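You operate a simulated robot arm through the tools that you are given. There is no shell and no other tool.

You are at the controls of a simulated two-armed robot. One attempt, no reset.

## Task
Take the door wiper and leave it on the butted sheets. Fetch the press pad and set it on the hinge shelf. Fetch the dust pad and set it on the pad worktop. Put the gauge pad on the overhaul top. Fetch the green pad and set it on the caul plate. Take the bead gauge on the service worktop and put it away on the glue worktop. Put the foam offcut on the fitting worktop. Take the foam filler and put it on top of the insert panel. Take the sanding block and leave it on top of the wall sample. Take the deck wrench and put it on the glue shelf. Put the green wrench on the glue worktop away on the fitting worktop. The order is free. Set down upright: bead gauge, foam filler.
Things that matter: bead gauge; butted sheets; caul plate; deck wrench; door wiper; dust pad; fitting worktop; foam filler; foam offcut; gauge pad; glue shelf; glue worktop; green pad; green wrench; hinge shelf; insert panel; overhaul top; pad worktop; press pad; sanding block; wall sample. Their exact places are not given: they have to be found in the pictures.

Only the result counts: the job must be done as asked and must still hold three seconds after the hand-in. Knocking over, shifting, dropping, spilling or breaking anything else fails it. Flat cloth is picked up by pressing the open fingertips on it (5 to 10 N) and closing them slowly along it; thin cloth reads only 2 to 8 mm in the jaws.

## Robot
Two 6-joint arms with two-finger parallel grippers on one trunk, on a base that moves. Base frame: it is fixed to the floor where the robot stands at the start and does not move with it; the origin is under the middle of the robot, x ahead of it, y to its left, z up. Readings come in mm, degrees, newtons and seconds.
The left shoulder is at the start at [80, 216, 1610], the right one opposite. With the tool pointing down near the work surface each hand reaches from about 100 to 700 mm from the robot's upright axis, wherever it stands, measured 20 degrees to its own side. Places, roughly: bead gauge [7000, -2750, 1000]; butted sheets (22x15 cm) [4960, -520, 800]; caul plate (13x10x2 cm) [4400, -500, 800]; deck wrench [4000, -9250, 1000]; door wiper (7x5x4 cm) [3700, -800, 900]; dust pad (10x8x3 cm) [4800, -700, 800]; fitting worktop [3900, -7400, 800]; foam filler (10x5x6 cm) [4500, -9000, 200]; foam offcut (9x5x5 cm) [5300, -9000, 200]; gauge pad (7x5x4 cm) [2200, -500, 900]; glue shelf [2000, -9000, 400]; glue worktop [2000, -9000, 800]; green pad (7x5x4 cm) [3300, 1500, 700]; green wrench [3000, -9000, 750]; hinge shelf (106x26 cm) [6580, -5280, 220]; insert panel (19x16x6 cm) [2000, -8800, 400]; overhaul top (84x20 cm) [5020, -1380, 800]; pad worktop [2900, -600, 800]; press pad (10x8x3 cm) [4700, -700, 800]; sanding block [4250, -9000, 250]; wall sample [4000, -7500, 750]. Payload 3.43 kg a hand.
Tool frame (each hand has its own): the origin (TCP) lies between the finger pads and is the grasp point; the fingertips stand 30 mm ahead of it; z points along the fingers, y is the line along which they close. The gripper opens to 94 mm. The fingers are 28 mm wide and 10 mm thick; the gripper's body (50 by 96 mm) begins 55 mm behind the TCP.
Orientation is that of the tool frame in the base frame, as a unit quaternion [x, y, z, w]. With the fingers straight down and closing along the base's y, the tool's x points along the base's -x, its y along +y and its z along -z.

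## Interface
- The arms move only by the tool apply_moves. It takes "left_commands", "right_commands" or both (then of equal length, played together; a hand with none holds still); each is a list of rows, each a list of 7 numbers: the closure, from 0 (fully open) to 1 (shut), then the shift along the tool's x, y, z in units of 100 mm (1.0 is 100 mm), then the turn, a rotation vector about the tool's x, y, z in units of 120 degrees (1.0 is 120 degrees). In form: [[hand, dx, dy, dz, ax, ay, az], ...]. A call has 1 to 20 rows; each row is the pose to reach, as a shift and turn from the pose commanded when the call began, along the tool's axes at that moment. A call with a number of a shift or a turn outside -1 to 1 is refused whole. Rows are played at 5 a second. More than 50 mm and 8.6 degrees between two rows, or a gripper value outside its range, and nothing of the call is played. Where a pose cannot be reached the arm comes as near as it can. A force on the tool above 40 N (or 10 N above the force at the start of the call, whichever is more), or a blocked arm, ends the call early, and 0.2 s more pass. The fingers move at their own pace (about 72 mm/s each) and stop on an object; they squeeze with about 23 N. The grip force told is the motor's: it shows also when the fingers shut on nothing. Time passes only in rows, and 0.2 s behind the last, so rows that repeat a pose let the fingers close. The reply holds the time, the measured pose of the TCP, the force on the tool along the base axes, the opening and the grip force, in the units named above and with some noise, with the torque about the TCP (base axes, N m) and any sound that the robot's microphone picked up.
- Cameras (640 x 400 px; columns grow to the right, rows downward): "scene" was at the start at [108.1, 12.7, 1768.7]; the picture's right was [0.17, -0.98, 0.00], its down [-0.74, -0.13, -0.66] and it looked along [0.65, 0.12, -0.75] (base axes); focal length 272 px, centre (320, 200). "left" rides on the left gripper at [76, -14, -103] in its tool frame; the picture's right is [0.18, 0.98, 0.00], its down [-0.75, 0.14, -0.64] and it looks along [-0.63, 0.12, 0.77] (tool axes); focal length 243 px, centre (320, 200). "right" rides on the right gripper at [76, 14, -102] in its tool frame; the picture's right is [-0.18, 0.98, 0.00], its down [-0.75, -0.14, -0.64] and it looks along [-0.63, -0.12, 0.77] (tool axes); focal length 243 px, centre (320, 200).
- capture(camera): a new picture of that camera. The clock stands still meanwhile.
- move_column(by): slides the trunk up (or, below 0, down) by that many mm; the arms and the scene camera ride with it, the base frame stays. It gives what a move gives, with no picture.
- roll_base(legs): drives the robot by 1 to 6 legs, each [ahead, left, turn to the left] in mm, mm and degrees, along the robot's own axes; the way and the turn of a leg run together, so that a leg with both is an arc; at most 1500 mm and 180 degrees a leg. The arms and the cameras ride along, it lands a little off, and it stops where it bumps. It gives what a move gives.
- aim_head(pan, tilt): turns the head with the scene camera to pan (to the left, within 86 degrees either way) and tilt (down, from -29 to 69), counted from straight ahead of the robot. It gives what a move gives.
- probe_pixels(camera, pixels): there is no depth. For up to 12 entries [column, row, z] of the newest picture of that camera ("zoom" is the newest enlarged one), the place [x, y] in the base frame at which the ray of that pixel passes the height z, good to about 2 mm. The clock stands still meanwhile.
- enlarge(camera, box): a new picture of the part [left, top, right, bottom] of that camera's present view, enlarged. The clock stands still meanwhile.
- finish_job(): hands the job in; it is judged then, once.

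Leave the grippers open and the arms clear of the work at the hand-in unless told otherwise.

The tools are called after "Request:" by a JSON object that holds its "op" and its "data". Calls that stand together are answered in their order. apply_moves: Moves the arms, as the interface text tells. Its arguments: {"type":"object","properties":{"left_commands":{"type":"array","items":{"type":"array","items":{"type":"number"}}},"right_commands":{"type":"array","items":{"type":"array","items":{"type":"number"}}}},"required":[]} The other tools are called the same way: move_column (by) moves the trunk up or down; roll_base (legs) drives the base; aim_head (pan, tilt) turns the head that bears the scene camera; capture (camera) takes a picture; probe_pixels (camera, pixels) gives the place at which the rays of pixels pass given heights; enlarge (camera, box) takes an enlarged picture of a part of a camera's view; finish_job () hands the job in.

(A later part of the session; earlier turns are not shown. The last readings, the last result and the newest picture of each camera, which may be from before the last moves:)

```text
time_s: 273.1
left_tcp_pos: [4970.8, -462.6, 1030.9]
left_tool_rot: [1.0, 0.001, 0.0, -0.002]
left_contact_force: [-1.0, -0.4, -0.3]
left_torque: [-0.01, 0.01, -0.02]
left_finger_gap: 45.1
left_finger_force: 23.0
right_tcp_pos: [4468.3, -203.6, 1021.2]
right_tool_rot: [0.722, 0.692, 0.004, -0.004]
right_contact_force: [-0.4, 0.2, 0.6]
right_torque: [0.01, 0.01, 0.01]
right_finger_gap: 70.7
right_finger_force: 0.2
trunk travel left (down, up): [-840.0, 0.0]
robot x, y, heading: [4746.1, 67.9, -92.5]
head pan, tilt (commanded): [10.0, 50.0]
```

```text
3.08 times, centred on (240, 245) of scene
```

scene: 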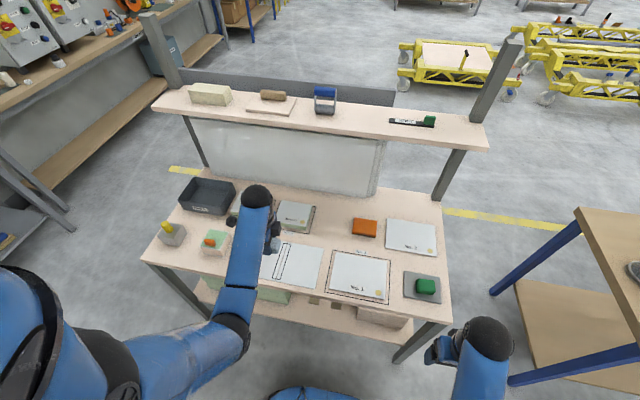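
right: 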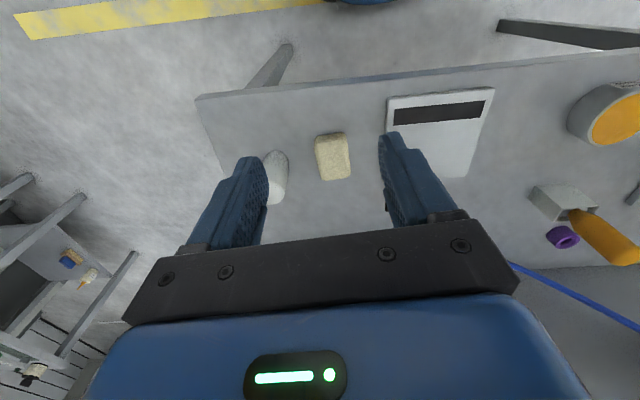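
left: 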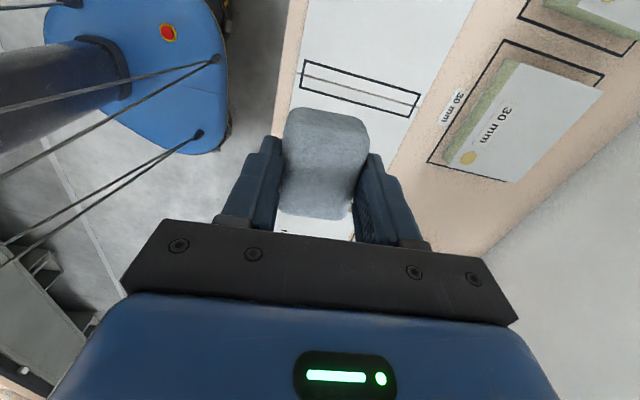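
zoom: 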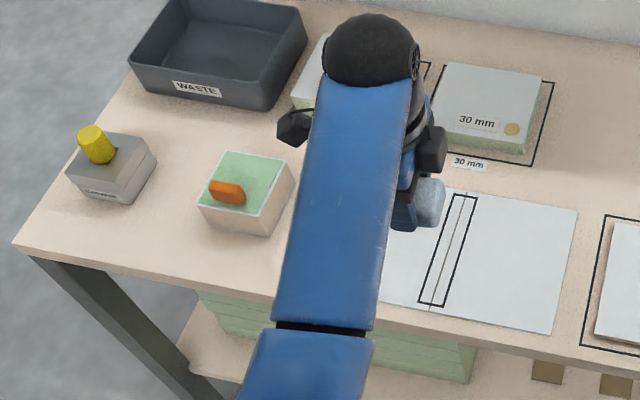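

Request:
{"op": "probe_pixels", "data": {"camera": "zoom", "pixels": [[265, 236, 803], [199, 208, 803], [290, 180, 850], [225, 190, 880], [440, 305, 803], [550, 332, 803]]}}

Request:
{"op": "apply_moves", "data": {"left_commands": [[0.7, -0.03, 0.25, 0.25, 0, 0, 0], [0.7, -0.05, 0.54, 0.5, 0, 0, 0], [0.7, -0.05, 0.54, 0.95, 0, 0, 0]]}}

Request:
{"op": "capture", "data": {"camera": "left"}}

```text
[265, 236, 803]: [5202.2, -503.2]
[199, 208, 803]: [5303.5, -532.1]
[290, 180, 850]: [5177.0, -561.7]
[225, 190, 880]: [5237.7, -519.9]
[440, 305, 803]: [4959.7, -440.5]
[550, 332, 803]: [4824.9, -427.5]
```

```text
time_s: 273.9
left_tcp_pos: [4966.6, -514.8, 935.4]
left_tool_rot: [1.0, 0.0, 0.0, 0.0]
left_contact_force: [0.8, 0.4, -1.0]
left_torque: [-0.03, -0.01, 0.0]
left_finger_gap: 45.1
left_finger_force: 22.9
right_tcp_pos: [4468.4, -202.6, 1021.0]
right_tool_rot: [0.722, 0.692, 0.002, -0.003]
right_contact_force: [1.0, -0.1, -0.2]
right_torque: [0.04, 0.01, 0.01]
right_finger_gap: 70.6
right_finger_force: 0.0
trunk travel left (down, up): [-840.0, 0.0]
robot x, y, heading: [4744.0, 67.8, -92.3]
head pan, tilt (commanded): [10.0, 50.0]
```

```text
taken
```

left: 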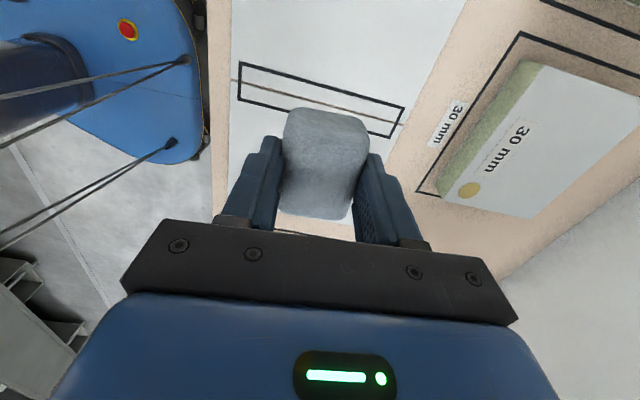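

Box is far enough (x≥5177). I lower to z≈845, then to contact in small steps.

Request:
{"op": "apply_moves", "data": {"left_commands": [[0.7, 0, 0, 0.4, 0, 0, 0], [0.7, 0, 0, 0.7, 0, 0, 0], [0.7, 0, 0, 0.84, 0, 0, 0], [0.7, 0, 0, 0.9, 0, 0, 0], [0.7, 0, 0, 0.91, 0, 0, 0]]}}

Request:
{"op": "apply_moves", "data": {"left_commands": [[0.7, 0, 0, 0.015, 0, 0, 0], [0.7, 0, 0, 0.03, 0, 0, 0], [0.7, 0, 0, 0.045, 0, 0, 0], [0.7, 0, 0, 0.06, 0, 0, 0], [0.7, 0, 0, 0.06, 0, 0, 0]]}}

```text
time_s: 275.1
left_tcp_pos: [4968.5, -515.3, 846.3]
left_tool_rot: [1.0, 0.0, 0.0, -0.001]
left_contact_force: [0.5, 0.7, -0.1]
left_torque: [0.0, -0.02, 0.04]
left_finger_gap: 45.1
left_finger_force: 23.5
right_tcp_pos: [4467.9, -201.6, 1022.1]
right_tool_rot: [0.722, 0.692, 0.003, -0.003]
right_contact_force: [-0.1, 0.0, -0.2]
right_torque: [0.01, -0.01, 0.03]
right_finger_gap: 70.6
right_finger_force: 0.1
trunk travel left (down, up): [-840.0, 0.0]
robot x, y, heading: [4742.4, 68.4, -92.3]
head pan, tilt (commanded): [10.0, 50.0]
```

```text
time_s: 276.3
left_tcp_pos: [4968.0, -513.6, 842.2]
left_tool_rot: [1.0, -0.001, 0.001, 0.001]
left_contact_force: [3.4, -0.9, 13.0]
left_torque: [0.13, -0.03, 0.05]
left_finger_gap: 44.8
left_finger_force: 22.6
right_tcp_pos: [4468.2, -200.4, 1021.9]
right_tool_rot: [0.722, 0.692, 0.003, -0.002]
right_contact_force: [0.5, -0.2, -1.2]
right_torque: [-0.02, -0.02, 0.02]
right_finger_gap: 70.4
right_finger_force: 0.0
trunk travel left (down, up): [-840.0, 0.0]
robot x, y, heading: [4744.9, 68.0, -92.7]
head pan, tilt (commanded): [10.0, 50.0]
```

Contact 13 N. I open the fingers slowly and rise.

Request:
{"op": "apply_moves", "data": {"left_commands": [[0.7, 0, 0, -0.01, 0, 0, 0], [0.5, 0, 0, -0.01, 0, 0, 0], [0.35, 0, 0, -0.01, 0, 0, 0], [0.2, 0, 0, -0.01, 0, 0, 0], [0.2, 0, 0, -0.01, 0, 0, 0]]}}

Request:
{"op": "apply_moves", "data": {"left_commands": [[0.2, 0, 0, -0.2, 0, 0, 0], [0.2, 0, 0, -0.6, 0, 0, 0], [0.2, 0, 0, -1, 0, 0, 0]]}}

Request:
{"op": "capture", "data": {"camera": "left"}}

```text
time_s: 277.5
left_tcp_pos: [4968.2, -512.5, 840.8]
left_tool_rot: [1.0, 0.0, 0.0, 0.0]
left_contact_force: [0.2, -0.4, 0.3]
left_torque: [0.03, 0.02, 0.02]
left_finger_gap: 75.1
left_finger_force: 0.1
right_tcp_pos: [4468.7, -202.6, 1022.4]
right_tool_rot: [0.722, 0.692, 0.003, -0.002]
right_contact_force: [0.8, 0.8, -0.8]
right_torque: [0.02, -0.02, -0.02]
right_finger_gap: 70.5
right_finger_force: 0.0
trunk travel left (down, up): [-840.0, 0.0]
robot x, y, heading: [4747.1, 64.1, -92.3]
head pan, tilt (commanded): [10.0, 50.0]
```

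```text
time_s: 278.3
left_tcp_pos: [4966.2, -511.1, 940.1]
left_tool_rot: [1.0, 0.001, 0.0, -0.001]
left_contact_force: [0.5, -0.3, -0.2]
left_torque: [-0.01, -0.01, -0.06]
left_finger_gap: 75.2
left_finger_force: 0.1
right_tcp_pos: [4467.9, -202.9, 1022.5]
right_tool_rot: [0.722, 0.692, 0.003, -0.003]
right_contact_force: [-0.3, -1.2, -0.6]
right_torque: [-0.05, 0.01, 0.0]
right_finger_gap: 70.4
right_finger_force: 0.1
trunk travel left (down, up): [-840.0, 0.0]
robot x, y, heading: [4745.4, 69.2, -92.5]
head pan, tilt (commanded): [10.0, 50.0]
```

```text
taken
```

left: 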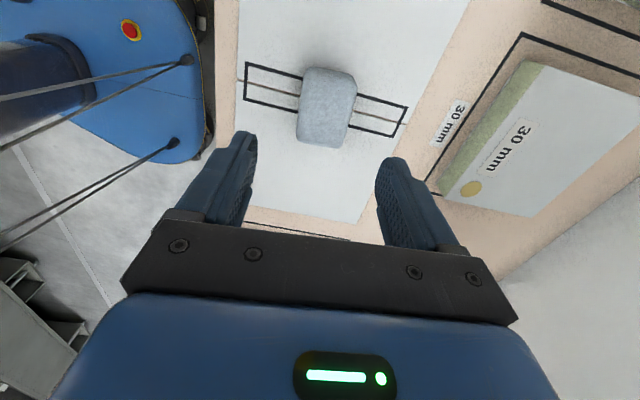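

Wiper placed on the sheets. Next the orange press pad (≈(4653,−709)) with the left hand. I raise and retract the hand, then strafe right 318 and approach.

Request:
{"op": "apply_moves", "data": {"left_commands": [[0, 0, 0, -0.4, 0, 0, 0], [0, 0, -0.3, -0.7, 0, 0, 0], [0, 0, -0.7, -0.85, 0, 0, 0], [0, 0, -1, -0.9, 0, 0, 0]]}}

Request:
{"op": "roll_base", "data": {"legs": [[0, -318, 2.4]]}}

Request:
{"op": "roll_base", "data": {"legs": [[110, 0, 0]]}}

Request:
{"op": "capture", "data": {"camera": "scene"}}

```text
time_s: 279.3
left_tcp_pos: [4966.4, -413.6, 1033.5]
left_tool_rot: [1.0, 0.0, 0.0, 0.0]
left_contact_force: [0.1, 0.5, -0.2]
left_torque: [0.05, 0.0, 0.02]
left_finger_gap: 94.0
left_finger_force: 0.1
right_tcp_pos: [4468.3, -201.7, 1021.4]
right_tool_rot: [0.722, 0.692, 0.004, -0.004]
right_contact_force: [0.1, 0.7, -0.8]
right_torque: [-0.02, -0.03, -0.02]
right_finger_gap: 70.4
right_finger_force: 0.0
trunk travel left (down, up): [-840.0, 0.0]
robot x, y, heading: [4745.7, 69.1, -92.4]
head pan, tilt (commanded): [10.0, 50.0]
```

```text
time_s: 281.4
left_tcp_pos: [4680.4, -396.2, 1032.9]
left_tool_rot: [1.0, 0.018, -0.001, 0.0]
left_contact_force: [0.6, -0.7, 0.9]
left_torque: [0.01, 0.03, 0.0]
left_finger_gap: 94.2
left_finger_force: 0.0
right_tcp_pos: [4173.4, -205.2, 1022.1]
right_tool_rot: [0.709, 0.705, 0.002, -0.003]
right_contact_force: [0.8, -0.1, -0.2]
right_torque: [-0.01, 0.04, 0.03]
right_finger_gap: 70.7
right_finger_force: 0.1
trunk travel left (down, up): [-840.0, 0.0]
robot x, y, heading: [4435.5, 77.3, -90.3]
head pan, tilt (commanded): [10.0, 50.0]
```

```text
time_s: 282.6
left_tcp_pos: [4675.4, -501.2, 1036.8]
left_tool_rot: [1.0, 0.019, 0.001, 0.002]
left_contact_force: [0.2, 0.5, 0.9]
left_torque: [-0.05, 0.04, 0.0]
left_finger_gap: 94.0
left_finger_force: 0.1
right_tcp_pos: [4171.2, -307.0, 1021.8]
right_tool_rot: [0.709, 0.705, 0.001, -0.002]
right_contact_force: [-0.7, 0.0, 0.3]
right_torque: [-0.06, 0.01, 0.04]
right_finger_gap: 70.4
right_finger_force: 0.0
trunk travel left (down, up): [-840.0, 0.0]
robot x, y, heading: [4435.6, -35.3, -90.4]
head pan, tilt (commanded): [10.0, 50.0]
```

```text
taken
```

scene: 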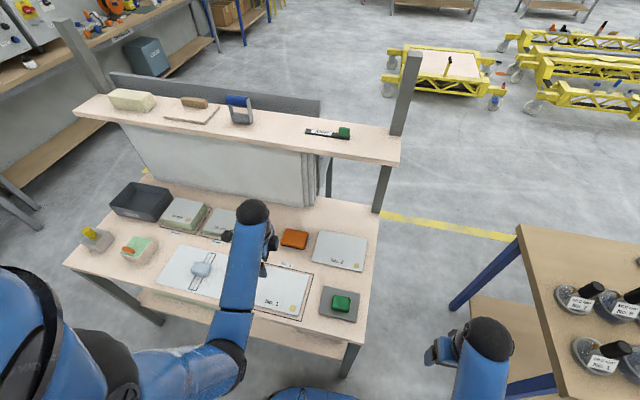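

I lower the column 130 mm (both hands clear) and move the left hand toward the orange pad.

Request:
{"op": "move_column", "data": {"by": -130}}

Request:
{"op": "apply_moves", "data": {"left_commands": [[0, 0, 0.4, 0, 0, 0, 0], [0, -0.05, 0.8, 0, 0, 0, 0], [0, -0.1, 1, 0, 0, 0, -0.01]]}}

Request:
{"op": "capture", "data": {"camera": "left"}}

```text
time_s: 284.1
left_tcp_pos: [4676.9, -507.7, 904.4]
left_tool_rot: [1.0, 0.018, 0.0, -0.001]
left_contact_force: [0.3, -1.4, 0.5]
left_torque: [0.0, -0.02, 0.01]
left_finger_gap: 94.3
left_finger_force: 0.1
right_tcp_pos: [4171.4, -314.3, 892.0]
right_tool_rot: [0.709, 0.705, 0.003, -0.004]
right_contact_force: [0.0, 0.4, -0.2]
right_torque: [-0.01, -0.01, 0.01]
right_finger_gap: 70.3
right_finger_force: 0.0
trunk travel left (down, up): [-710.0, 130.0]
robot x, y, heading: [4435.3, -37.2, -90.7]
head pan, tilt (commanded): [10.0, 50.0]
```

```text
time_s: 284.9
left_tcp_pos: [4669.0, -608.8, 903.3]
left_tool_rot: [1.0, 0.029, 0.0, -0.001]
left_contact_force: [0.3, -0.8, -0.5]
left_torque: [0.0, 0.01, 0.0]
left_finger_gap: 94.1
left_finger_force: 0.0
right_tcp_pos: [4169.6, -314.0, 893.2]
right_tool_rot: [0.71, 0.705, 0.003, -0.003]
right_contact_force: [-0.4, -0.6, -0.5]
right_torque: [-0.01, 0.02, 0.0]
right_finger_gap: 70.3
right_finger_force: 0.1
trunk travel left (down, up): [-710.0, 130.0]
robot x, y, heading: [4436.9, -36.5, -90.6]
head pan, tilt (commanded): [10.0, 50.0]
```

```text
taken
```

left: 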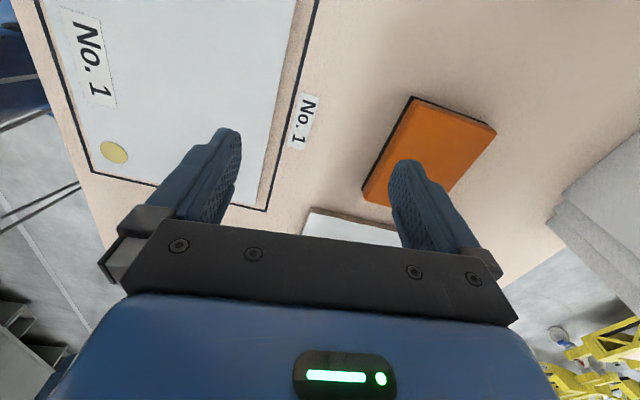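

Request:
{"op": "probe_pixels", "data": {"camera": "left", "pixels": [[415, 103, 822], [495, 132, 822], [365, 197, 822], [411, 97, 803], [497, 126, 803], [440, 150, 822]]}}

```text
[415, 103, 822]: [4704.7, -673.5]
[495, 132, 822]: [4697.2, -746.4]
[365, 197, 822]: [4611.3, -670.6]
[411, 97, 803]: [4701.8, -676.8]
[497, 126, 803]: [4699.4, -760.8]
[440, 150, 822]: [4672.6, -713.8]
```

Orange pad centre ≈(4654,−709). I move over it and turn +6°.

Request:
{"op": "apply_moves", "data": {"left_commands": [[0, -0.1, 0.4, 0, 0, 0, 0.02], [0, -0.2, 0.8, 0.1, 0, 0, 0.04], [0, -0.21, 0.99, 0.25, 0, 0, 0.052]]}}

Request:
{"op": "capture", "data": {"camera": "left"}}

```text
time_s: 285.7
left_tcp_pos: [4657.5, -705.5, 881.2]
left_tool_rot: [1.0, -0.026, 0.0, 0.0]
left_contact_force: [0.1, -0.5, 0.5]
left_torque: [-0.03, -0.01, 0.02]
left_finger_gap: 93.9
left_finger_force: 0.1
right_tcp_pos: [4170.5, -314.1, 890.0]
right_tool_rot: [0.71, 0.704, 0.004, -0.004]
right_contact_force: [-0.4, -0.5, 0.3]
right_torque: [0.02, 0.0, 0.01]
right_finger_gap: 70.4
right_finger_force: 0.1
trunk travel left (down, up): [-710.0, 130.0]
robot x, y, heading: [4438.4, -35.1, -90.3]
head pan, tilt (commanded): [10.0, 50.0]
```

```text
taken
```

left: 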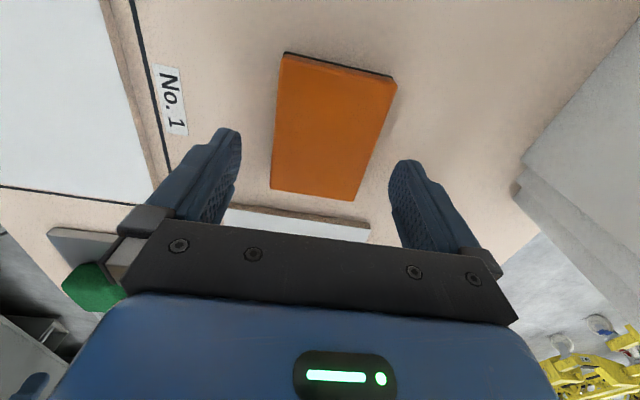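

Request:
{"op": "probe_pixels", "data": {"camera": "left", "pixels": [[283, 57, 822], [396, 85, 822], [353, 200, 822], [271, 187, 822]]}}

```text
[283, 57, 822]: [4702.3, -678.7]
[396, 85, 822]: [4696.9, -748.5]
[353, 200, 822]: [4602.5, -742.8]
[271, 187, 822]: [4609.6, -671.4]
```

Request:
{"op": "apply_moves", "data": {"left_commands": [[0, -0.04, 0.05, 0.15, 0, 0, 0.012], [0, -0.04, 0.05, 0.28, 0, 0, 0.012], [0, -0.04, 0.05, 0.38, 0, 0, 0.012], [0, -0.04, 0.05, 0.44, 0, 0, 0.012], [0, -0.04, 0.05, 0.46, 0, 0, 0.012], [0, -0.04, 0.05, 0.46, 0, 0, 0.012]]}}

Request:
{"op": "apply_moves", "data": {"left_commands": [[0.1, 0, 0, 0, 0, 0, 0], [0.15, 0, 0, 0, 0, 0, 0], [0.2, 0, 0, 0, 0, 0, 0], [0.3, 0, 0, 0, 0, 0, 0], [0.4, 0, 0, 0, 0, 0, 0], [0.4, 0, 0, 0, 0, 0, 0]]}}

Request:
{"op": "capture", "data": {"camera": "left"}}

```text
time_s: 287.1
left_tcp_pos: [4651.1, -711.1, 833.6]
left_tool_rot: [0.999, -0.038, 0.0, 0.0]
left_contact_force: [0.1, 0.1, 0.3]
left_torque: [0.0, 0.0, 0.0]
left_finger_gap: 94.2
left_finger_force: 0.1
right_tcp_pos: [4170.7, -312.6, 892.8]
right_tool_rot: [0.709, 0.705, 0.003, -0.003]
right_contact_force: [0.1, -0.2, 0.2]
right_torque: [-0.03, -0.02, 0.01]
right_finger_gap: 70.3
right_finger_force: 0.0
trunk travel left (down, up): [-710.0, 130.0]
robot x, y, heading: [4435.4, -32.7, -90.2]
head pan, tilt (commanded): [10.0, 50.0]
```

```text
time_s: 288.5
left_tcp_pos: [4650.6, -709.8, 834.2]
left_tool_rot: [0.999, -0.038, 0.0, -0.001]
left_contact_force: [0.3, -1.4, 0.7]
left_torque: [-0.09, -0.04, 0.04]
left_finger_gap: 74.7
left_finger_force: 23.0
right_tcp_pos: [4170.3, -313.2, 891.8]
right_tool_rot: [0.709, 0.705, 0.003, -0.003]
right_contact_force: [0.2, -0.8, 0.6]
right_torque: [0.02, -0.01, 0.0]
right_finger_gap: 70.7
right_finger_force: 0.0
trunk travel left (down, up): [-710.0, 130.0]
robot x, y, heading: [4434.0, -34.7, -90.4]
head pan, tilt (commanded): [10.0, 50.0]
```

```text
taken
```

left: 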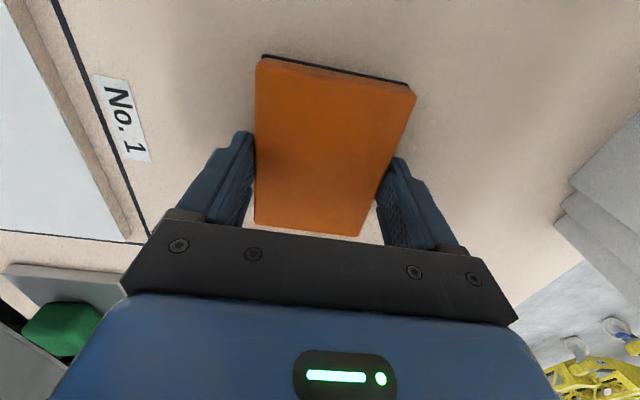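

Gripped (74.7 mm). I lift, retract from under the shelf front, raise the column and retract further.

Request:
{"op": "apply_moves", "data": {"left_commands": [[0.4, 0, 0, -0.2, 0, 0, 0], [0.4, 0, 0, -0.5, 0, 0, 0], [0.4, 0, -0.3, -0.7, 0, 0, 0], [0.4, 0, -0.7, -0.8, 0, 0, 0], [0.4, 0, -1, -0.9, 0, 0, 0]]}}

Request:
{"op": "apply_moves", "data": {"left_commands": [[0.4, 0, -0.4, 0, 0, 0, 0], [0.4, 0, -0.8, 0, 0, 0, 0], [0.4, 0, -1, 0, 0, 0, 0]]}}

Request:
{"op": "move_column", "data": {"by": 130}}

Request:
{"op": "apply_moves", "data": {"left_commands": [[0.4, 0, -0.4, 0.05, 0, 0, 0], [0.4, 0, -0.8, 0.1, 0, 0, 0], [0.4, 0, -1, 0.15, 0, 0, 0]]}}

Request:
{"op": "capture", "data": {"camera": "scene"}}

```text
time_s: 289.7
left_tcp_pos: [4651.5, -728.2, 873.9]
left_tool_rot: [0.999, -0.038, -0.001, -0.001]
left_contact_force: [0.7, -0.1, -1.1]
left_torque: [0.07, 0.03, -0.02]
left_finger_gap: 74.8
left_finger_force: 23.0
left hand out of reach, approached as far as the arm can: row 1, 2, 3, 4, 5
right_tcp_pos: [4170.3, -314.4, 892.5]
right_tool_rot: [0.71, 0.705, 0.004, -0.004]
right_contact_force: [0.0, 0.9, -0.3]
right_torque: [-0.03, 0.02, 0.0]
right_finger_gap: 70.5
right_finger_force: 0.1
trunk travel left (down, up): [-710.0, 130.0]
robot x, y, heading: [4437.6, -34.8, -90.5]
head pan, tilt (commanded): [10.0, 50.0]
```

```text
time_s: 290.5
left_tcp_pos: [4655.4, -709.2, 835.3]
left_tool_rot: [0.999, -0.039, 0.001, -0.002]
left_contact_force: [1.4, -0.8, -1.6]
left_torque: [-0.02, 0.0, 0.0]
left_finger_gap: 74.6
left_finger_force: 23.2
left hand out of reach, approached as far as the arm can: row 1, 2, 3
right_tcp_pos: [4170.3, -314.5, 891.1]
right_tool_rot: [0.709, 0.705, 0.004, -0.005]
right_contact_force: [0.2, 0.1, 0.1]
right_torque: [-0.02, -0.02, 0.0]
right_finger_gap: 70.2
right_finger_force: 0.1
trunk travel left (down, up): [-710.0, 130.0]
robot x, y, heading: [4436.1, -33.7, -90.3]
head pan, tilt (commanded): [10.0, 50.0]
```

```text
time_s: 292.1
left_tcp_pos: [4656.2, -709.2, 966.1]
left_tool_rot: [0.999, -0.038, 0.001, -0.001]
left_contact_force: [0.5, -0.1, -1.6]
left_torque: [0.0, 0.03, -0.01]
left_finger_gap: 74.8
left_finger_force: 23.2
right_tcp_pos: [4169.6, -314.4, 1022.4]
right_tool_rot: [0.709, 0.705, 0.005, -0.003]
right_contact_force: [0.0, -0.1, -0.5]
right_torque: [-0.01, 0.01, 0.01]
right_finger_gap: 70.5
right_finger_force: 0.1
trunk travel left (down, up): [-840.0, 0.0]
robot x, y, heading: [4434.6, -32.0, -90.6]
head pan, tilt (commanded): [10.0, 50.0]
```

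```text
time_s: 292.9
left_tcp_pos: [4667.9, -670.0, 909.5]
left_tool_rot: [0.999, -0.038, 0.0, -0.003]
left_contact_force: [0.0, 0.0, -1.1]
left_torque: [0.02, 0.01, -0.02]
left_finger_gap: 74.5
left_finger_force: 23.3
left hand out of reach, approached as far as the arm can: row 1, 2, 3
right_tcp_pos: [4170.5, -313.6, 1021.0]
right_tool_rot: [0.709, 0.705, 0.005, -0.004]
right_contact_force: [0.4, 0.7, -0.3]
right_torque: [-0.02, 0.01, -0.01]
right_finger_gap: 70.6
right_finger_force: 0.1
trunk travel left (down, up): [-840.0, 0.0]
robot x, y, heading: [4435.4, -38.3, -90.3]
head pan, tilt (commanded): [10.0, 50.0]
```

```text
taken
```

scene: 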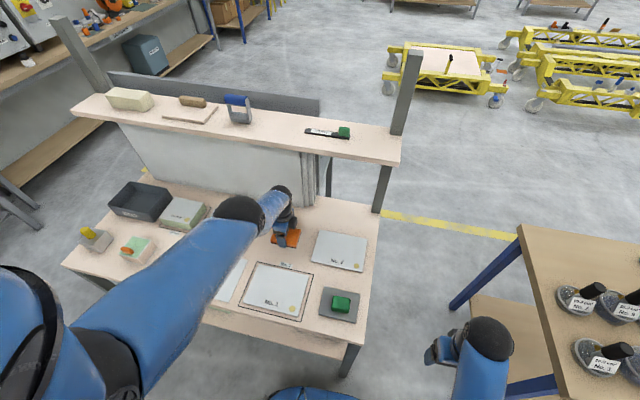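

The arm reports reach limits oddly; the pad is held at z≈909 over the table. I try small moves: 30 mm up and 40 mm back.

Request:
{"op": "apply_moves", "data": {"left_commands": [[0.4, 0, -0.1, -0.1, 0, 0, 0], [0.4, 0, -0.2, -0.2, 0, 0, 0], [0.4, 0, -0.3, -0.3, 0, 0, 0]]}}

```text
time_s: 293.7
left_tcp_pos: [4671.5, -675.8, 915.7]
left_tool_rot: [0.999, -0.038, 0.001, -0.002]
left_contact_force: [-1.2, -0.3, -1.5]
left_torque: [0.01, -0.01, -0.01]
left_finger_gap: 74.7
left_finger_force: 23.1
left hand out of reach, approached as far as the arm can: row 1, 2, 3
right_tcp_pos: [4170.4, -313.9, 1021.6]
right_tool_rot: [0.71, 0.704, 0.003, -0.003]
right_contact_force: [-0.5, -0.1, -0.4]
right_torque: [0.03, -0.02, -0.01]
right_finger_gap: 70.7
right_finger_force: 0.0
trunk travel left (down, up): [-840.0, 0.0]
robot x, y, heading: [4433.4, -38.0, -90.6]
head pan, tilt (commanded): [10.0, 50.0]
```

I test whether the commanded pose differs from the measured one: a hold call with zero shift.

Request:
{"op": "apply_moves", "data": {"left_commands": [[0.4, 0, 0, 0, 0, 0, 0], [0.4, 0, 0, 0, 0, 0, 0]]}}

```text
time_s: 294.3
left_tcp_pos: [4671.1, -676.1, 915.3]
left_tool_rot: [0.999, -0.039, 0.0, -0.002]
left_contact_force: [0.4, 0.4, -1.8]
left_torque: [0.0, -0.01, 0.0]
left_finger_gap: 74.8
left_finger_force: 22.7
right_tcp_pos: [4170.2, -314.7, 1021.9]
right_tool_rot: [0.709, 0.705, 0.004, -0.003]
right_contact_force: [-0.4, 0.0, -0.6]
right_torque: [0.0, 0.0, 0.02]
right_finger_gap: 70.5
right_finger_force: 0.1
trunk travel left (down, up): [-840.0, 0.0]
robot x, y, heading: [4436.7, -32.0, -90.0]
head pan, tilt (commanded): [10.0, 50.0]
```

Request:
{"op": "apply_moves", "data": {"left_commands": [[0.4, 0.1, -0.05, 0, 0, 0, 0], [0.4, 0.2, -0.1, 0, 0, 0, 0], [0.4, 0.3, -0.2, 0, 0, 0, 0], [0.4, 0.4, -0.3, 0, 0, 0, 0]]}}

```text
time_s: 295.3
left_tcp_pos: [4715.5, -664.8, 904.0]
left_tool_rot: [0.999, -0.038, -0.001, -0.003]
left_contact_force: [0.0, -0.5, -1.4]
left_torque: [0.0, -0.02, -0.02]
left_finger_gap: 74.9
left_finger_force: 23.0
left hand out of reach, approached as far as the arm can: row 2, 3, 4
right_tcp_pos: [4171.3, -313.2, 1022.3]
right_tool_rot: [0.71, 0.705, 0.003, -0.004]
right_contact_force: [0.0, -0.9, 0.0]
right_torque: [-0.01, -0.02, -0.01]
right_finger_gap: 70.5
right_finger_force: 0.1
trunk travel left (down, up): [-840.0, 0.0]
robot x, y, heading: [4436.0, -34.5, -90.3]
head pan, tilt (commanded): [10.0, 50.0]
```

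The arm is stuck at its stretched reach shell; I simply roll the base straight back — the pad (bottom ≈873) clears the low sheets.

Request:
{"op": "roll_base", "data": {"legs": [[-420, 0, 0]]}}

Request:
{"op": "capture", "data": {"camera": "scene"}}

Request:
{"op": "capture", "data": {"camera": "left"}}

```text
time_s: 297.9
left_tcp_pos: [4720.1, -234.5, 903.9]
left_tool_rot: [0.999, -0.036, 0.0, -0.004]
left_contact_force: [-0.3, -0.7, -1.8]
left_torque: [0.01, -0.03, -0.05]
left_finger_gap: 74.9
left_finger_force: 23.1
right_tcp_pos: [4174.5, 113.4, 1020.6]
right_tool_rot: [0.707, 0.707, 0.005, -0.005]
right_contact_force: [-0.1, -0.4, -0.2]
right_torque: [-0.01, -0.04, 0.03]
right_finger_gap: 70.3
right_finger_force: 0.1
trunk travel left (down, up): [-840.0, 0.0]
robot x, y, heading: [4438.7, 394.6, -90.0]
head pan, tilt (commanded): [10.0, 50.0]
```

```text
taken
```

scene: 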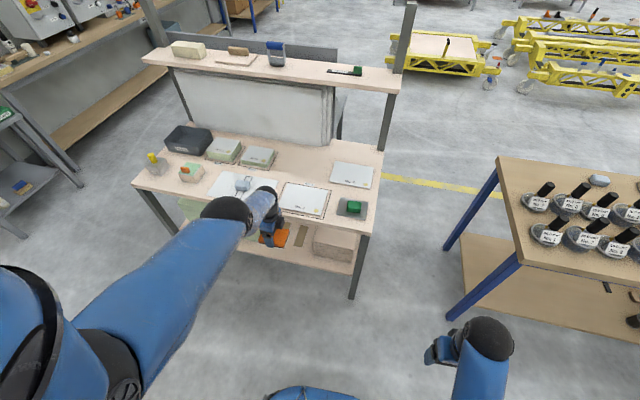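

```text
taken
```

left: 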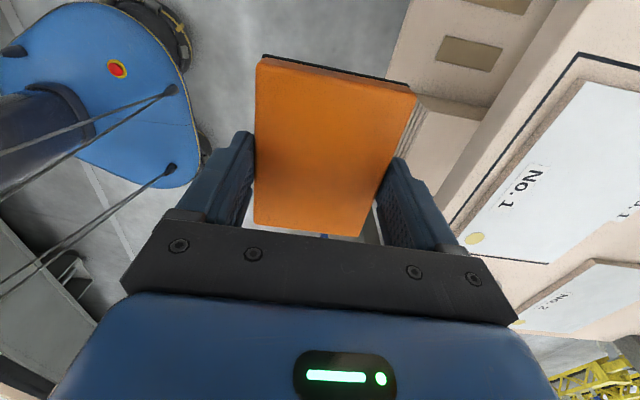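

Free space now. I try to raise the left hand 100 mm.

Request:
{"op": "apply_moves", "data": {"left_commands": [[0.4, 0, 0, -0.2, 0, 0, 0], [0.4, 0, 0, -0.4, 0, 0, 0], [0.4, 0, 0, -0.6, 0, 0, 0], [0.4, 0, 0, -0.8, 0, 0, 0], [0.4, 0, 0, -1, 0, 0, 0]]}}

Request:
{"op": "apply_moves", "data": {"left_commands": [[0.4, 0, -0.2, 0, 0, 0, 0], [0.4, 0, -0.4, 0, 0, 0, 0], [0.4, 0, -0.6, 0, 0, 0, 0], [0.4, 0, -0.8, 0, 0, 0, 0]]}}

```text
time_s: 299.1
left_tcp_pos: [4728.1, -277.5, 977.5]
left_tool_rot: [0.999, -0.035, 0.0, -0.004]
left_contact_force: [0.9, 0.5, -1.4]
left_torque: [-0.05, -0.01, 0.03]
left_finger_gap: 74.9
left_finger_force: 23.1
left hand out of reach, approached as far as the arm can: row 1, 2, 3, 4, 5
right_tcp_pos: [4172.8, 115.7, 1021.2]
right_tool_rot: [0.707, 0.707, 0.003, -0.003]
right_contact_force: [0.4, 0.7, 0.5]
right_torque: [0.0, 0.0, 0.01]
right_finger_gap: 70.5
right_finger_force: 0.0
trunk travel left (down, up): [-840.0, 0.0]
robot x, y, heading: [4438.0, 396.8, -90.0]
head pan, tilt (commanded): [10.0, 50.0]
```

```text
time_s: 300.1
left_tcp_pos: [4738.0, -262.9, 955.1]
left_tool_rot: [0.999, -0.036, 0.0, -0.002]
left_contact_force: [-0.1, 0.3, -1.6]
left_torque: [0.0, 0.01, 0.0]
left_finger_gap: 74.6
left_finger_force: 23.1
left hand out of reach, approached as far as the arm can: row 1, 2, 3, 4
right_tcp_pos: [4174.0, 116.3, 1020.2]
right_tool_rot: [0.708, 0.707, 0.003, -0.003]
right_contact_force: [0.5, 0.0, -0.5]
right_torque: [0.0, -0.01, 0.03]
right_finger_gap: 70.6
right_finger_force: 0.0
trunk travel left (down, up): [-840.0, 0.0]
robot x, y, heading: [4442.2, 395.2, -89.9]
head pan, tilt (commanded): [10.0, 50.0]
```

Still on the shell. I try a long call holding an inward target (100 back, 50 up) so the solver can work out of the stretched posture.

Request:
{"op": "apply_moves", "data": {"left_commands": [[0.4, 0, -0.4, -0.1, 0, 0, 0], [0.4, 0, -0.8, -0.2, 0, 0, 0], [0.4, 0, -1, -0.4, 0, 0, 0], [0.4, 0, -1, -0.5, 0, 0, 0], [0.4, 0, -1, -0.5, 0, 0, 0], [0.4, 0, -1, -0.5, 0, 0, 0], [0.4, 0, -1, -0.5, 0, 0, 0], [0.4, 0, -1, -0.5, 0, 0, 0], [0.4, 0, -1, -0.5, 0, 0, 0], [0.4, 0, -1, -0.5, 0, 0, 0], [0.4, 0, -1, -0.5, 0, 0, 0], [0.4, 0, -1, -0.5, 0, 0, 0], [0.4, 0, -1, -0.5, 0, 0, 0], [0.4, 0, -1, -0.5, 0, 0, 0], [0.4, 0, -1, -0.5, 0, 0, 0]]}}

```text
time_s: 303.4
left_tcp_pos: [4757.3, -252.2, 943.3]
left_tool_rot: [0.999, -0.035, 0.0, -0.003]
left_contact_force: [-0.4, 2.0, -1.6]
left_torque: [0.01, -0.01, -0.02]
left_finger_gap: 74.7
left_finger_force: 22.7
left hand out of reach, approached as far as the arm can: row 1, 2, 3, 4, 5, 6, 7, 8, 9, 10, 11, 12, 13, 14, 15
right_tcp_pos: [4172.7, 115.2, 1021.9]
right_tool_rot: [0.707, 0.708, 0.003, -0.003]
right_contact_force: [-0.2, 0.2, -0.4]
right_torque: [-0.01, -0.03, 0.03]
right_finger_gap: 70.6
right_finger_force: 0.0
trunk travel left (down, up): [-840.0, 0.0]
robot x, y, heading: [4437.7, 396.6, -90.1]
head pan, tilt (commanded): [10.0, 50.0]
```

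Still stuck. I try turning the tool's yaw back by −40° (free space), which changes the wrist geometry.

Request:
{"op": "apply_moves", "data": {"left_commands": [[0.4, 0, 0, 0, 0, 0, -0.06], [0.4, 0, 0, 0, 0, 0, -0.12], [0.4, 0, 0, 0, 0, 0, -0.18], [0.4, 0, 0, 0, 0, 0, -0.24], [0.4, 0, 0, 0, 0, 0, -0.3], [0.4, 0, 0, 0, 0, 0, -0.36]]}}

Request:
{"op": "apply_moves", "data": {"left_commands": [[0.4, 0, 0, -0.3, 0, 0, 0], [0.4, 0, 0, -0.6, 0, 0, 0]]}}

```text
time_s: 304.8
left_tcp_pos: [4752.6, -252.6, 942.8]
left_tool_rot: [0.942, 0.336, 0.001, -0.003]
left_contact_force: [0.0, -0.1, -1.2]
left_torque: [-0.01, 0.02, -0.03]
left_finger_gap: 74.8
left_finger_force: 23.2
left hand out of reach, approached as far as the arm can: row 2, 3, 4, 5, 6
right_tcp_pos: [4173.4, 115.4, 1021.8]
right_tool_rot: [0.707, 0.708, 0.003, -0.004]
right_contact_force: [-0.5, -0.9, 0.2]
right_torque: [0.02, 0.0, 0.01]
right_finger_gap: 70.5
right_finger_force: 0.1
trunk travel left (down, up): [-840.0, 0.0]
robot x, y, heading: [4438.6, 395.9, -90.1]
head pan, tilt (commanded): [10.0, 50.0]
```

```text
time_s: 305.4
left_tcp_pos: [4757.1, -278.8, 988.6]
left_tool_rot: [0.942, 0.336, 0.002, -0.002]
left_contact_force: [-0.3, 0.3, -1.4]
left_torque: [-0.01, -0.02, -0.02]
left_finger_gap: 74.5
left_finger_force: 23.1
left hand out of reach, approached as far as the arm can: row 1, 2
right_tcp_pos: [4172.4, 117.0, 1021.3]
right_tool_rot: [0.707, 0.707, 0.003, -0.004]
right_contact_force: [-0.8, -0.1, -0.5]
right_torque: [0.01, 0.02, 0.01]
right_finger_gap: 70.6
right_finger_force: 0.1
trunk travel left (down, up): [-840.0, 0.0]
robot x, y, heading: [4434.5, 395.5, -90.0]
head pan, tilt (commanded): [10.0, 50.0]
```

Request:
{"op": "aim_head", "data": {"pan": 35, "tilt": 50}}

Request:
{"op": "capture", "data": {"camera": "scene"}}

```text
time_s: 306.2
left_tcp_pos: [4756.8, -279.6, 990.4]
left_tool_rot: [0.942, 0.335, 0.001, -0.002]
left_contact_force: [0.4, 0.1, -1.7]
left_torque: [-0.01, -0.02, 0.0]
left_finger_gap: 74.6
left_finger_force: 23.3
right_tcp_pos: [4172.9, 115.8, 1022.2]
right_tool_rot: [0.707, 0.707, 0.003, -0.003]
right_contact_force: [-0.1, -0.5, -0.4]
right_torque: [0.04, -0.01, -0.02]
right_finger_gap: 70.3
right_finger_force: 0.1
trunk travel left (down, up): [-840.0, 0.0]
robot x, y, heading: [4438.4, 394.2, -89.9]
head pan, tilt (commanded): [35.0, 50.0]
```

```text
taken
```

scene: 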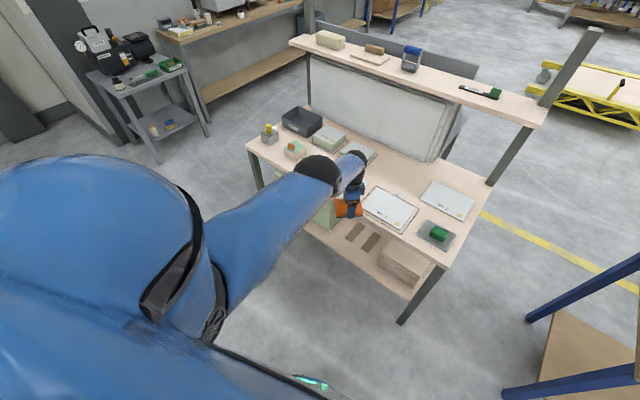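

The arm is fully stretched. I try tilting the tool (wrist toward the robot) by 24° while keeping the TCP.

Request:
{"op": "apply_moves", "data": {"left_commands": [[0.4, 0, 0, 0, -0.05, -0.041, 0], [0.4, 0, 0, 0, -0.1, -0.082, 0], [0.4, 0, 0, 0, -0.15, -0.123, 0], [0.4, 0, 0, 0, -0.155, -0.127, 0]]}}

```text
time_s: 307.2
left_tcp_pos: [4768.3, -332.0, 955.5]
left_tool_rot: [0.922, 0.328, -0.07, 0.194]
left_contact_force: [1.2, 0.8, -2.2]
left_torque: [0.0, -0.01, 0.0]
left_finger_gap: 74.8
left_finger_force: 22.9
left hand out of reach, approached as far as the arm can: row 1, 2, 3, 4
right_tcp_pos: [4173.8, 115.7, 1021.3]
right_tool_rot: [0.707, 0.707, 0.002, -0.003]
right_contact_force: [0.5, -0.2, 0.7]
right_torque: [0.01, -0.01, 0.02]
right_finger_gap: 70.6
right_finger_force: 0.0
trunk travel left (down, up): [-840.0, 0.0]
robot x, y, heading: [4436.6, 397.0, -89.8]
head pan, tilt (commanded): [35.0, 50.0]
```

Orientation follows but the elbow will not bend. I roll back 150 mm for space and try a downward-and-back move, restoring the vertical.

Request:
{"op": "roll_base", "data": {"legs": [[-150, 0, 0]]}}

Request:
{"op": "apply_moves", "data": {"left_commands": [[0.4, 0, 0, 0, 0.05, 0.041, 0], [0.4, 0, 0, 0, 0.1, 0.082, 0], [0.4, 0, 0, 0, 0.15, 0.123, 0], [0.4, 0, 0, 0, 0.155, 0.127, 0]]}}

Request:
{"op": "apply_moves", "data": {"left_commands": [[0.4, -0.15, -0.15, 0.3, 0, 0, 0], [0.4, -0.3, -0.3, 0.6, 0, 0, 0], [0.4, -0.5, -0.5, 0.8, 0, 0, 0], [0.4, -0.7, -0.7, 1, 0, 0, 0], [0.4, -0.9, -0.9, 1, 0, 0, 0], [0.4, -0.9, -0.9, 1, 0, 0, 0]]}}

```text
time_s: 308.6
left_tcp_pos: [4767.1, -181.3, 954.3]
left_tool_rot: [0.923, 0.327, -0.07, 0.192]
left_contact_force: [-0.5, -0.5, -1.9]
left_torque: [0.03, -0.01, 0.0]
left_finger_gap: 74.9
left_finger_force: 22.9
right_tcp_pos: [4173.6, 264.7, 1021.6]
right_tool_rot: [0.708, 0.706, 0.005, -0.004]
right_contact_force: [1.0, 0.5, 0.0]
right_torque: [0.02, 0.0, 0.0]
right_finger_gap: 70.3
right_finger_force: 0.2
trunk travel left (down, up): [-840.0, 0.0]
robot x, y, heading: [4436.0, 552.9, -90.2]
head pan, tilt (commanded): [35.0, 50.0]
```

```text
time_s: 309.6
left_tcp_pos: [4758.8, -126.0, 984.5]
left_tool_rot: [0.943, 0.334, 0.001, -0.001]
left_contact_force: [0.1, 0.4, -1.2]
left_torque: [0.01, -0.03, -0.02]
left_finger_gap: 74.6
left_finger_force: 22.8
left hand out of reach, approached as far as the arm can: row 1, 2, 3, 4
right_tcp_pos: [4173.4, 269.8, 1023.5]
right_tool_rot: [0.708, 0.706, 0.004, -0.003]
right_contact_force: [0.5, -0.4, 0.7]
right_torque: [0.0, 0.01, -0.01]
right_finger_gap: 70.4
right_finger_force: 0.1
trunk travel left (down, up): [-840.0, 0.0]
robot x, y, heading: [4443.2, 545.6, -90.2]
head pan, tilt (commanded): [35.0, 50.0]
```

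```text
time_s: 311.0
left_tcp_pos: [4630.4, -80.8, 901.0]
left_tool_rot: [0.942, 0.335, 0.0, -0.003]
left_contact_force: [-0.3, -0.2, -0.5]
left_torque: [0.01, 0.0, -0.01]
left_finger_gap: 74.7
left_finger_force: 22.9
left hand out of reach, approached as far as the arm can: row 1, 2, 3, 4, 5, 6
right_tcp_pos: [4172.4, 269.7, 1022.0]
right_tool_rot: [0.708, 0.706, 0.003, -0.003]
right_contact_force: [0.4, -0.1, 0.5]
right_torque: [0.01, 0.01, -0.02]
right_finger_gap: 70.3
right_finger_force: 0.1
trunk travel left (down, up): [-840.0, 0.0]
robot x, y, heading: [4439.0, 549.8, -90.1]
head pan, tilt (commanded): [35.0, 50.0]
```

Still stuck on the shell. I go up along the shell, hoping another joint's range forces the elbow to bend (free air here).

Request:
{"op": "apply_moves", "data": {"left_commands": [[0.4, 0, 0, -0.25, 0, 0, 0], [0.4, 0, 0, -0.5, 0, 0, 0], [0.4, 0, 0, -0.75, 0, 0, 0], [0.4, 0, 0, -1, 0, 0, 0]]}}

Request:
{"op": "apply_moves", "data": {"left_commands": [[0.4, 0, 0, -0.25, 0, 0, 0], [0.4, 0, 0, -0.5, 0, 0, 0], [0.4, 0, 0, -0.75, 0, 0, 0], [0.4, 0, 0, -1, 0, 0, 0]]}}

Request:
{"op": "apply_moves", "data": {"left_commands": [[0.4, 0, 0, -0.25, 0, 0, 0], [0.4, 0, 0, -0.5, 0, 0, 0], [0.4, 0, 0, -0.75, 0, 0, 0], [0.4, 0, 0, -1, 0, 0, 0]]}}

```text
time_s: 312.0
left_tcp_pos: [4625.9, -127.8, 978.5]
left_tool_rot: [0.942, 0.334, 0.001, -0.004]
left_contact_force: [0.1, -0.1, -2.0]
left_torque: [-0.04, 0.0, 0.02]
left_finger_gap: 74.5
left_finger_force: 22.9
left hand out of reach, approached as far as the arm can: row 1, 2, 3, 4
right_tcp_pos: [4173.6, 269.6, 1021.4]
right_tool_rot: [0.707, 0.707, 0.003, -0.003]
right_contact_force: [0.0, 0.4, 0.7]
right_torque: [-0.01, -0.01, -0.01]
right_finger_gap: 70.1
right_finger_force: 0.0
trunk travel left (down, up): [-840.0, 0.0]
robot x, y, heading: [4440.2, 543.5, -90.1]
head pan, tilt (commanded): [35.0, 50.0]
```

```text
time_s: 313.0
left_tcp_pos: [4629.1, -165.3, 1058.0]
left_tool_rot: [0.943, 0.333, 0.001, -0.003]
left_contact_force: [-0.2, 0.2, -1.3]
left_torque: [0.02, 0.0, -0.03]
left_finger_gap: 74.7
left_finger_force: 22.9
left hand out of reach, approached as far as the arm can: row 1, 2, 3, 4
right_tcp_pos: [4172.9, 268.5, 1021.9]
right_tool_rot: [0.708, 0.707, 0.003, -0.004]
right_contact_force: [-0.3, 0.2, 0.0]
right_torque: [0.0, 0.04, 0.03]
right_finger_gap: 70.6
right_finger_force: 0.0
trunk travel left (down, up): [-840.0, 0.0]
robot x, y, heading: [4438.3, 549.7, -90.1]
head pan, tilt (commanded): [35.0, 50.0]
```

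```text
time_s: 314.0
left_tcp_pos: [4625.6, -193.4, 1151.2]
left_tool_rot: [0.943, 0.333, 0.001, -0.003]
left_contact_force: [0.7, 0.1, -1.5]
left_torque: [-0.01, 0.0, 0.02]
left_finger_gap: 74.6
left_finger_force: 23.3
left hand out of reach, approached as far as the arm can: row 1, 2, 3, 4
right_tcp_pos: [4173.3, 270.8, 1021.3]
right_tool_rot: [0.708, 0.707, 0.003, -0.003]
right_contact_force: [-0.1, 0.3, 0.1]
right_torque: [0.0, 0.01, 0.03]
right_finger_gap: 70.7
right_finger_force: 0.0
trunk travel left (down, up): [-840.0, 0.0]
robot x, y, heading: [4438.7, 547.8, -90.0]
head pan, tilt (commanded): [35.0, 50.0]
```

Request:
{"op": "apply_moves", "data": {"left_commands": [[0.4, 0, 0, -0.25, 0, 0, 0], [0.4, 0, 0, -0.5, 0, 0, 0], [0.4, 0, 0, -0.75, 0, 0, 0], [0.4, 0, 0, -1, 0, 0, 0]]}}

Request:
{"op": "apply_moves", "data": {"left_commands": [[0.4, 0, 0, -0.25, 0, 0, 0], [0.4, 0, 0, -0.5, 0, 0, 0], [0.4, 0, 0, -0.75, 0, 0, 0], [0.4, 0, 0, -1, 0, 0, 0]]}}

Request:
{"op": "apply_moves", "data": {"left_commands": [[0.4, -0.2, -0.2, 0, 0, 0, 0], [0.4, -0.4, -0.4, 0, 0, 0, 0], [0.4, -0.6, -0.6, 0, 0, 0, 0]]}}

```text
time_s: 315.0
left_tcp_pos: [4624.9, -208.9, 1252.2]
left_tool_rot: [0.943, 0.334, 0.002, -0.003]
left_contact_force: [-0.4, 0.4, -1.7]
left_torque: [0.01, 0.0, 0.03]
left_finger_gap: 74.6
left_finger_force: 23.1
left hand out of reach, approached as far as the arm can: row 1, 2, 3, 4
right_tcp_pos: [4173.8, 269.5, 1021.6]
right_tool_rot: [0.708, 0.706, 0.004, -0.003]
right_contact_force: [0.2, -0.3, -0.1]
right_torque: [-0.04, 0.03, 0.01]
right_finger_gap: 70.4
right_finger_force: 0.0
trunk travel left (down, up): [-840.0, 0.0]
robot x, y, heading: [4440.0, 546.1, -90.0]
head pan, tilt (commanded): [35.0, 50.0]
```

```text
time_s: 316.0
left_tcp_pos: [4623.4, -208.4, 1351.8]
left_tool_rot: [0.943, 0.333, 0.002, -0.004]
left_contact_force: [1.5, -0.1, -1.6]
left_torque: [-0.03, 0.02, -0.01]
left_finger_gap: 74.5
left_finger_force: 23.2
right_tcp_pos: [4174.0, 270.1, 1021.8]
right_tool_rot: [0.708, 0.707, 0.003, -0.004]
right_contact_force: [0.2, -0.4, -0.2]
right_torque: [0.02, -0.03, 0.0]
right_finger_gap: 70.3
right_finger_force: 0.1
trunk travel left (down, up): [-840.0, 0.0]
robot x, y, heading: [4438.5, 548.9, -90.2]
head pan, tilt (commanded): [35.0, 50.0]
```

```text
time_s: 316.8
left_tcp_pos: [4537.1, -200.1, 1353.1]
left_tool_rot: [0.942, 0.335, 0.002, -0.004]
left_contact_force: [0.8, -0.2, -1.1]
left_torque: [-0.02, 0.01, -0.03]
left_finger_gap: 74.6
left_finger_force: 23.1
right_tcp_pos: [4172.4, 269.7, 1021.1]
right_tool_rot: [0.708, 0.706, 0.003, -0.003]
right_contact_force: [-0.6, -0.5, -0.4]
right_torque: [0.0, -0.01, 0.01]
right_finger_gap: 70.6
right_finger_force: 0.0
trunk travel left (down, up): [-840.0, 0.0]
robot x, y, heading: [4433.9, 548.6, -90.2]
head pan, tilt (commanded): [35.0, 50.0]
```

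Now the reach flag is gone at z≈1352. I try moving back toward the robot (+y) 60 mm.

Request:
{"op": "apply_moves", "data": {"left_commands": [[0.4, 0.19, -0.23, 0, 0, 0, 0], [0.4, 0.38, -0.46, 0, 0, 0, 0], [0.4, 0.57, -0.7, 0, 0, 0, 0]]}}

Request:
{"op": "capture", "data": {"camera": "scene"}}

```text
time_s: 317.6
left_tcp_pos: [4535.2, -200.2, 1354.5]
left_tool_rot: [0.943, 0.334, 0.0, -0.003]
left_contact_force: [-0.6, -0.2, -1.3]
left_torque: [0.02, 0.0, -0.02]
left_finger_gap: 75.0
left_finger_force: 23.0
left hand out of reach, approached as far as the arm can: row 1, 2, 3
right_tcp_pos: [4172.5, 269.4, 1021.9]
right_tool_rot: [0.708, 0.707, 0.003, -0.003]
right_contact_force: [0.2, 0.2, 0.6]
right_torque: [0.02, 0.01, 0.0]
right_finger_gap: 70.6
right_finger_force: 0.0
trunk travel left (down, up): [-840.0, 0.0]
robot x, y, heading: [4440.3, 552.5, -90.0]
head pan, tilt (commanded): [35.0, 50.0]
```

```text
taken
```

scene: 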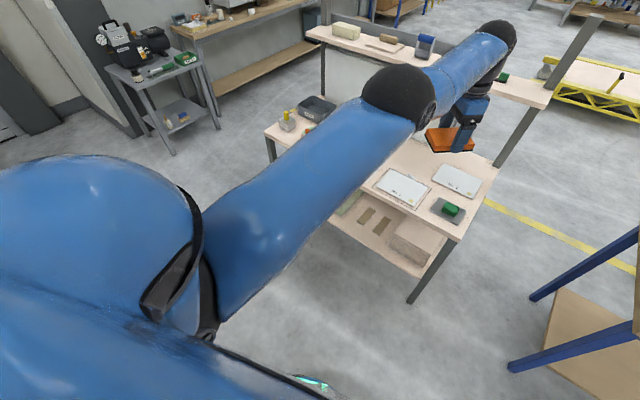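

The arm is straight out. I continue upward two more steps to reach another joint limit.

Request:
{"op": "apply_moves", "data": {"left_commands": [[0.4, 0, 0, -0.25, 0, 0, 0], [0.4, 0, 0, -0.5, 0, 0, 0], [0.4, 0, 0, -0.75, 0, 0, 0], [0.4, 0, 0, -1, 0, 0, 0]]}}

Request:
{"op": "apply_moves", "data": {"left_commands": [[0.4, 0, 0, -0.25, 0, 0, 0], [0.4, 0, 0, -0.5, 0, 0, 0], [0.4, 0, 0, -0.75, 0, 0, 0], [0.4, 0, 0, -1, 0, 0, 0]]}}

Request:
{"op": "apply_moves", "data": {"left_commands": [[0.4, 0.19, -0.23, 0, 0, 0, 0], [0.4, 0.38, -0.46, 0, 0, 0, 0], [0.4, 0.57, -0.7, 0, 0, 0, 0]]}}

```text
time_s: 318.6
left_tcp_pos: [4536.6, -184.5, 1454.9]
left_tool_rot: [0.943, 0.334, 0.001, -0.003]
left_contact_force: [0.5, 0.0, -2.2]
left_torque: [-0.04, 0.01, 0.03]
left_finger_gap: 74.5
left_finger_force: 22.6
left hand out of reach, approached as far as the arm can: row 3, 4
right_tcp_pos: [4172.6, 269.0, 1020.0]
right_tool_rot: [0.708, 0.706, 0.003, -0.003]
right_contact_force: [-0.4, -0.4, -0.3]
right_torque: [-0.03, -0.01, 0.01]
right_finger_gap: 70.4
right_finger_force: 0.1
trunk travel left (down, up): [-840.0, 0.0]
robot x, y, heading: [4436.1, 551.3, -90.4]
head pan, tilt (commanded): [35.0, 50.0]
```

```text
time_s: 319.6
left_tcp_pos: [4541.9, -159.6, 1543.5]
left_tool_rot: [0.943, 0.334, 0.0, -0.002]
left_contact_force: [0.0, -0.3, -1.7]
left_torque: [0.02, 0.0, -0.04]
left_finger_gap: 74.8
left_finger_force: 22.8
left hand out of reach, approached as far as the arm can: row 1, 2, 3, 4
right_tcp_pos: [4172.6, 270.6, 1021.1]
right_tool_rot: [0.708, 0.706, 0.003, -0.003]
right_contact_force: [-0.6, -0.5, 0.4]
right_torque: [-0.01, -0.02, -0.02]
right_finger_gap: 70.6
right_finger_force: 0.0
trunk travel left (down, up): [-840.0, 0.0]
robot x, y, heading: [4438.8, 548.2, -90.1]
head pan, tilt (commanded): [35.0, 50.0]
```

```text
time_s: 320.4
left_tcp_pos: [4536.3, -153.3, 1553.8]
left_tool_rot: [0.943, 0.334, 0.002, -0.003]
left_contact_force: [-0.6, 0.4, -1.5]
left_torque: [0.04, 0.0, -0.01]
left_finger_gap: 74.8
left_finger_force: 23.3
left hand out of reach, approached as far as the arm can: row 1, 2, 3
right_tcp_pos: [4172.4, 268.6, 1022.1]
right_tool_rot: [0.708, 0.707, 0.003, -0.003]
right_contact_force: [-0.5, -0.3, 0.5]
right_torque: [0.0, 0.0, 0.02]
right_finger_gap: 70.7
right_finger_force: 0.0
trunk travel left (down, up): [-840.0, 0.0]
robot x, y, heading: [4439.9, 550.1, -90.0]
head pan, tilt (commanded): [35.0, 50.0]
```

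Request:
{"op": "apply_moves", "data": {"left_commands": [[0.4, 0.1, -0.1, -0.25, 0, 0, 0], [0.4, 0.15, -0.2, -0.5, 0, 0, 0], [0.4, 0.2, -0.3, -0.75, 0, 0, 0], [0.4, 0.3, -0.4, -1, 0, 0, 0]]}}

Request:
{"op": "apply_moves", "data": {"left_commands": [[0.4, 0.1, -0.1, -0.25, 0, 0, 0], [0.4, 0.15, -0.2, -0.5, 0, 0, 0], [0.4, 0.2, -0.3, -0.75, 0, 0, 0], [0.4, 0.3, -0.4, -1, 0, 0, 0]]}}

Request:
{"op": "apply_moves", "data": {"left_commands": [[0.4, 0.1, -0.1, -0.25, 0, 0, 0], [0.4, 0.15, -0.2, -0.5, 0, 0, 0], [0.4, 0.2, -0.3, -0.75, 0, 0, 0], [0.4, 0.3, -0.4, -1, 0, 0, 0]]}}

```text
time_s: 321.4
left_tcp_pos: [4536.7, -143.1, 1579.7]
left_tool_rot: [0.943, 0.334, 0.0, 0.001]
left_contact_force: [-1.1, -0.2, -1.2]
left_torque: [0.02, -0.02, -0.04]
left_finger_gap: 74.9
left_finger_force: 23.0
left hand out of reach, approached as far as the arm can: row 1, 2, 3, 4
right_tcp_pos: [4173.3, 268.9, 1021.9]
right_tool_rot: [0.708, 0.706, 0.004, -0.003]
right_contact_force: [-0.4, 0.1, -1.1]
right_torque: [0.02, -0.01, -0.01]
right_finger_gap: 70.4
right_finger_force: 0.0
trunk travel left (down, up): [-840.0, 0.0]
robot x, y, heading: [4437.3, 548.4, -90.1]
head pan, tilt (commanded): [35.0, 50.0]
```

```text
time_s: 322.4
left_tcp_pos: [4536.7, -143.5, 1579.4]
left_tool_rot: [0.943, 0.333, 0.0, 0.0]
left_contact_force: [-0.4, 0.8, -1.1]
left_torque: [0.0, -0.01, 0.03]
left_finger_gap: 74.6
left_finger_force: 23.4
left hand out of reach, approached as far as the arm can: row 1, 2, 3, 4
right_tcp_pos: [4172.0, 269.0, 1022.0]
right_tool_rot: [0.707, 0.707, 0.003, -0.003]
right_contact_force: [-1.0, -0.3, -0.1]
right_torque: [0.04, 0.02, -0.02]
right_finger_gap: 70.4
right_finger_force: 0.1
trunk travel left (down, up): [-840.0, 0.0]
robot x, y, heading: [4439.0, 546.3, -90.0]
head pan, tilt (commanded): [35.0, 50.0]
```

```text
time_s: 323.4
left_tcp_pos: [4536.9, -143.1, 1579.1]
left_tool_rot: [0.943, 0.334, -0.001, 0.0]
left_contact_force: [0.3, 1.0, -1.4]
left_torque: [-0.01, -0.03, 0.0]
left_finger_gap: 74.7
left_finger_force: 23.2
left hand out of reach, approached as far as the arm can: row 1, 2, 3, 4
right_tcp_pos: [4174.0, 269.3, 1021.2]
right_tool_rot: [0.708, 0.706, 0.003, -0.002]
right_contact_force: [0.1, 0.6, -0.6]
right_torque: [-0.01, 0.02, -0.01]
right_finger_gap: 70.0
right_finger_force: 0.1
trunk travel left (down, up): [-840.0, 0.0]
robot x, y, heading: [4436.5, 551.3, -90.1]
head pan, tilt (commanded): [35.0, 50.0]
```

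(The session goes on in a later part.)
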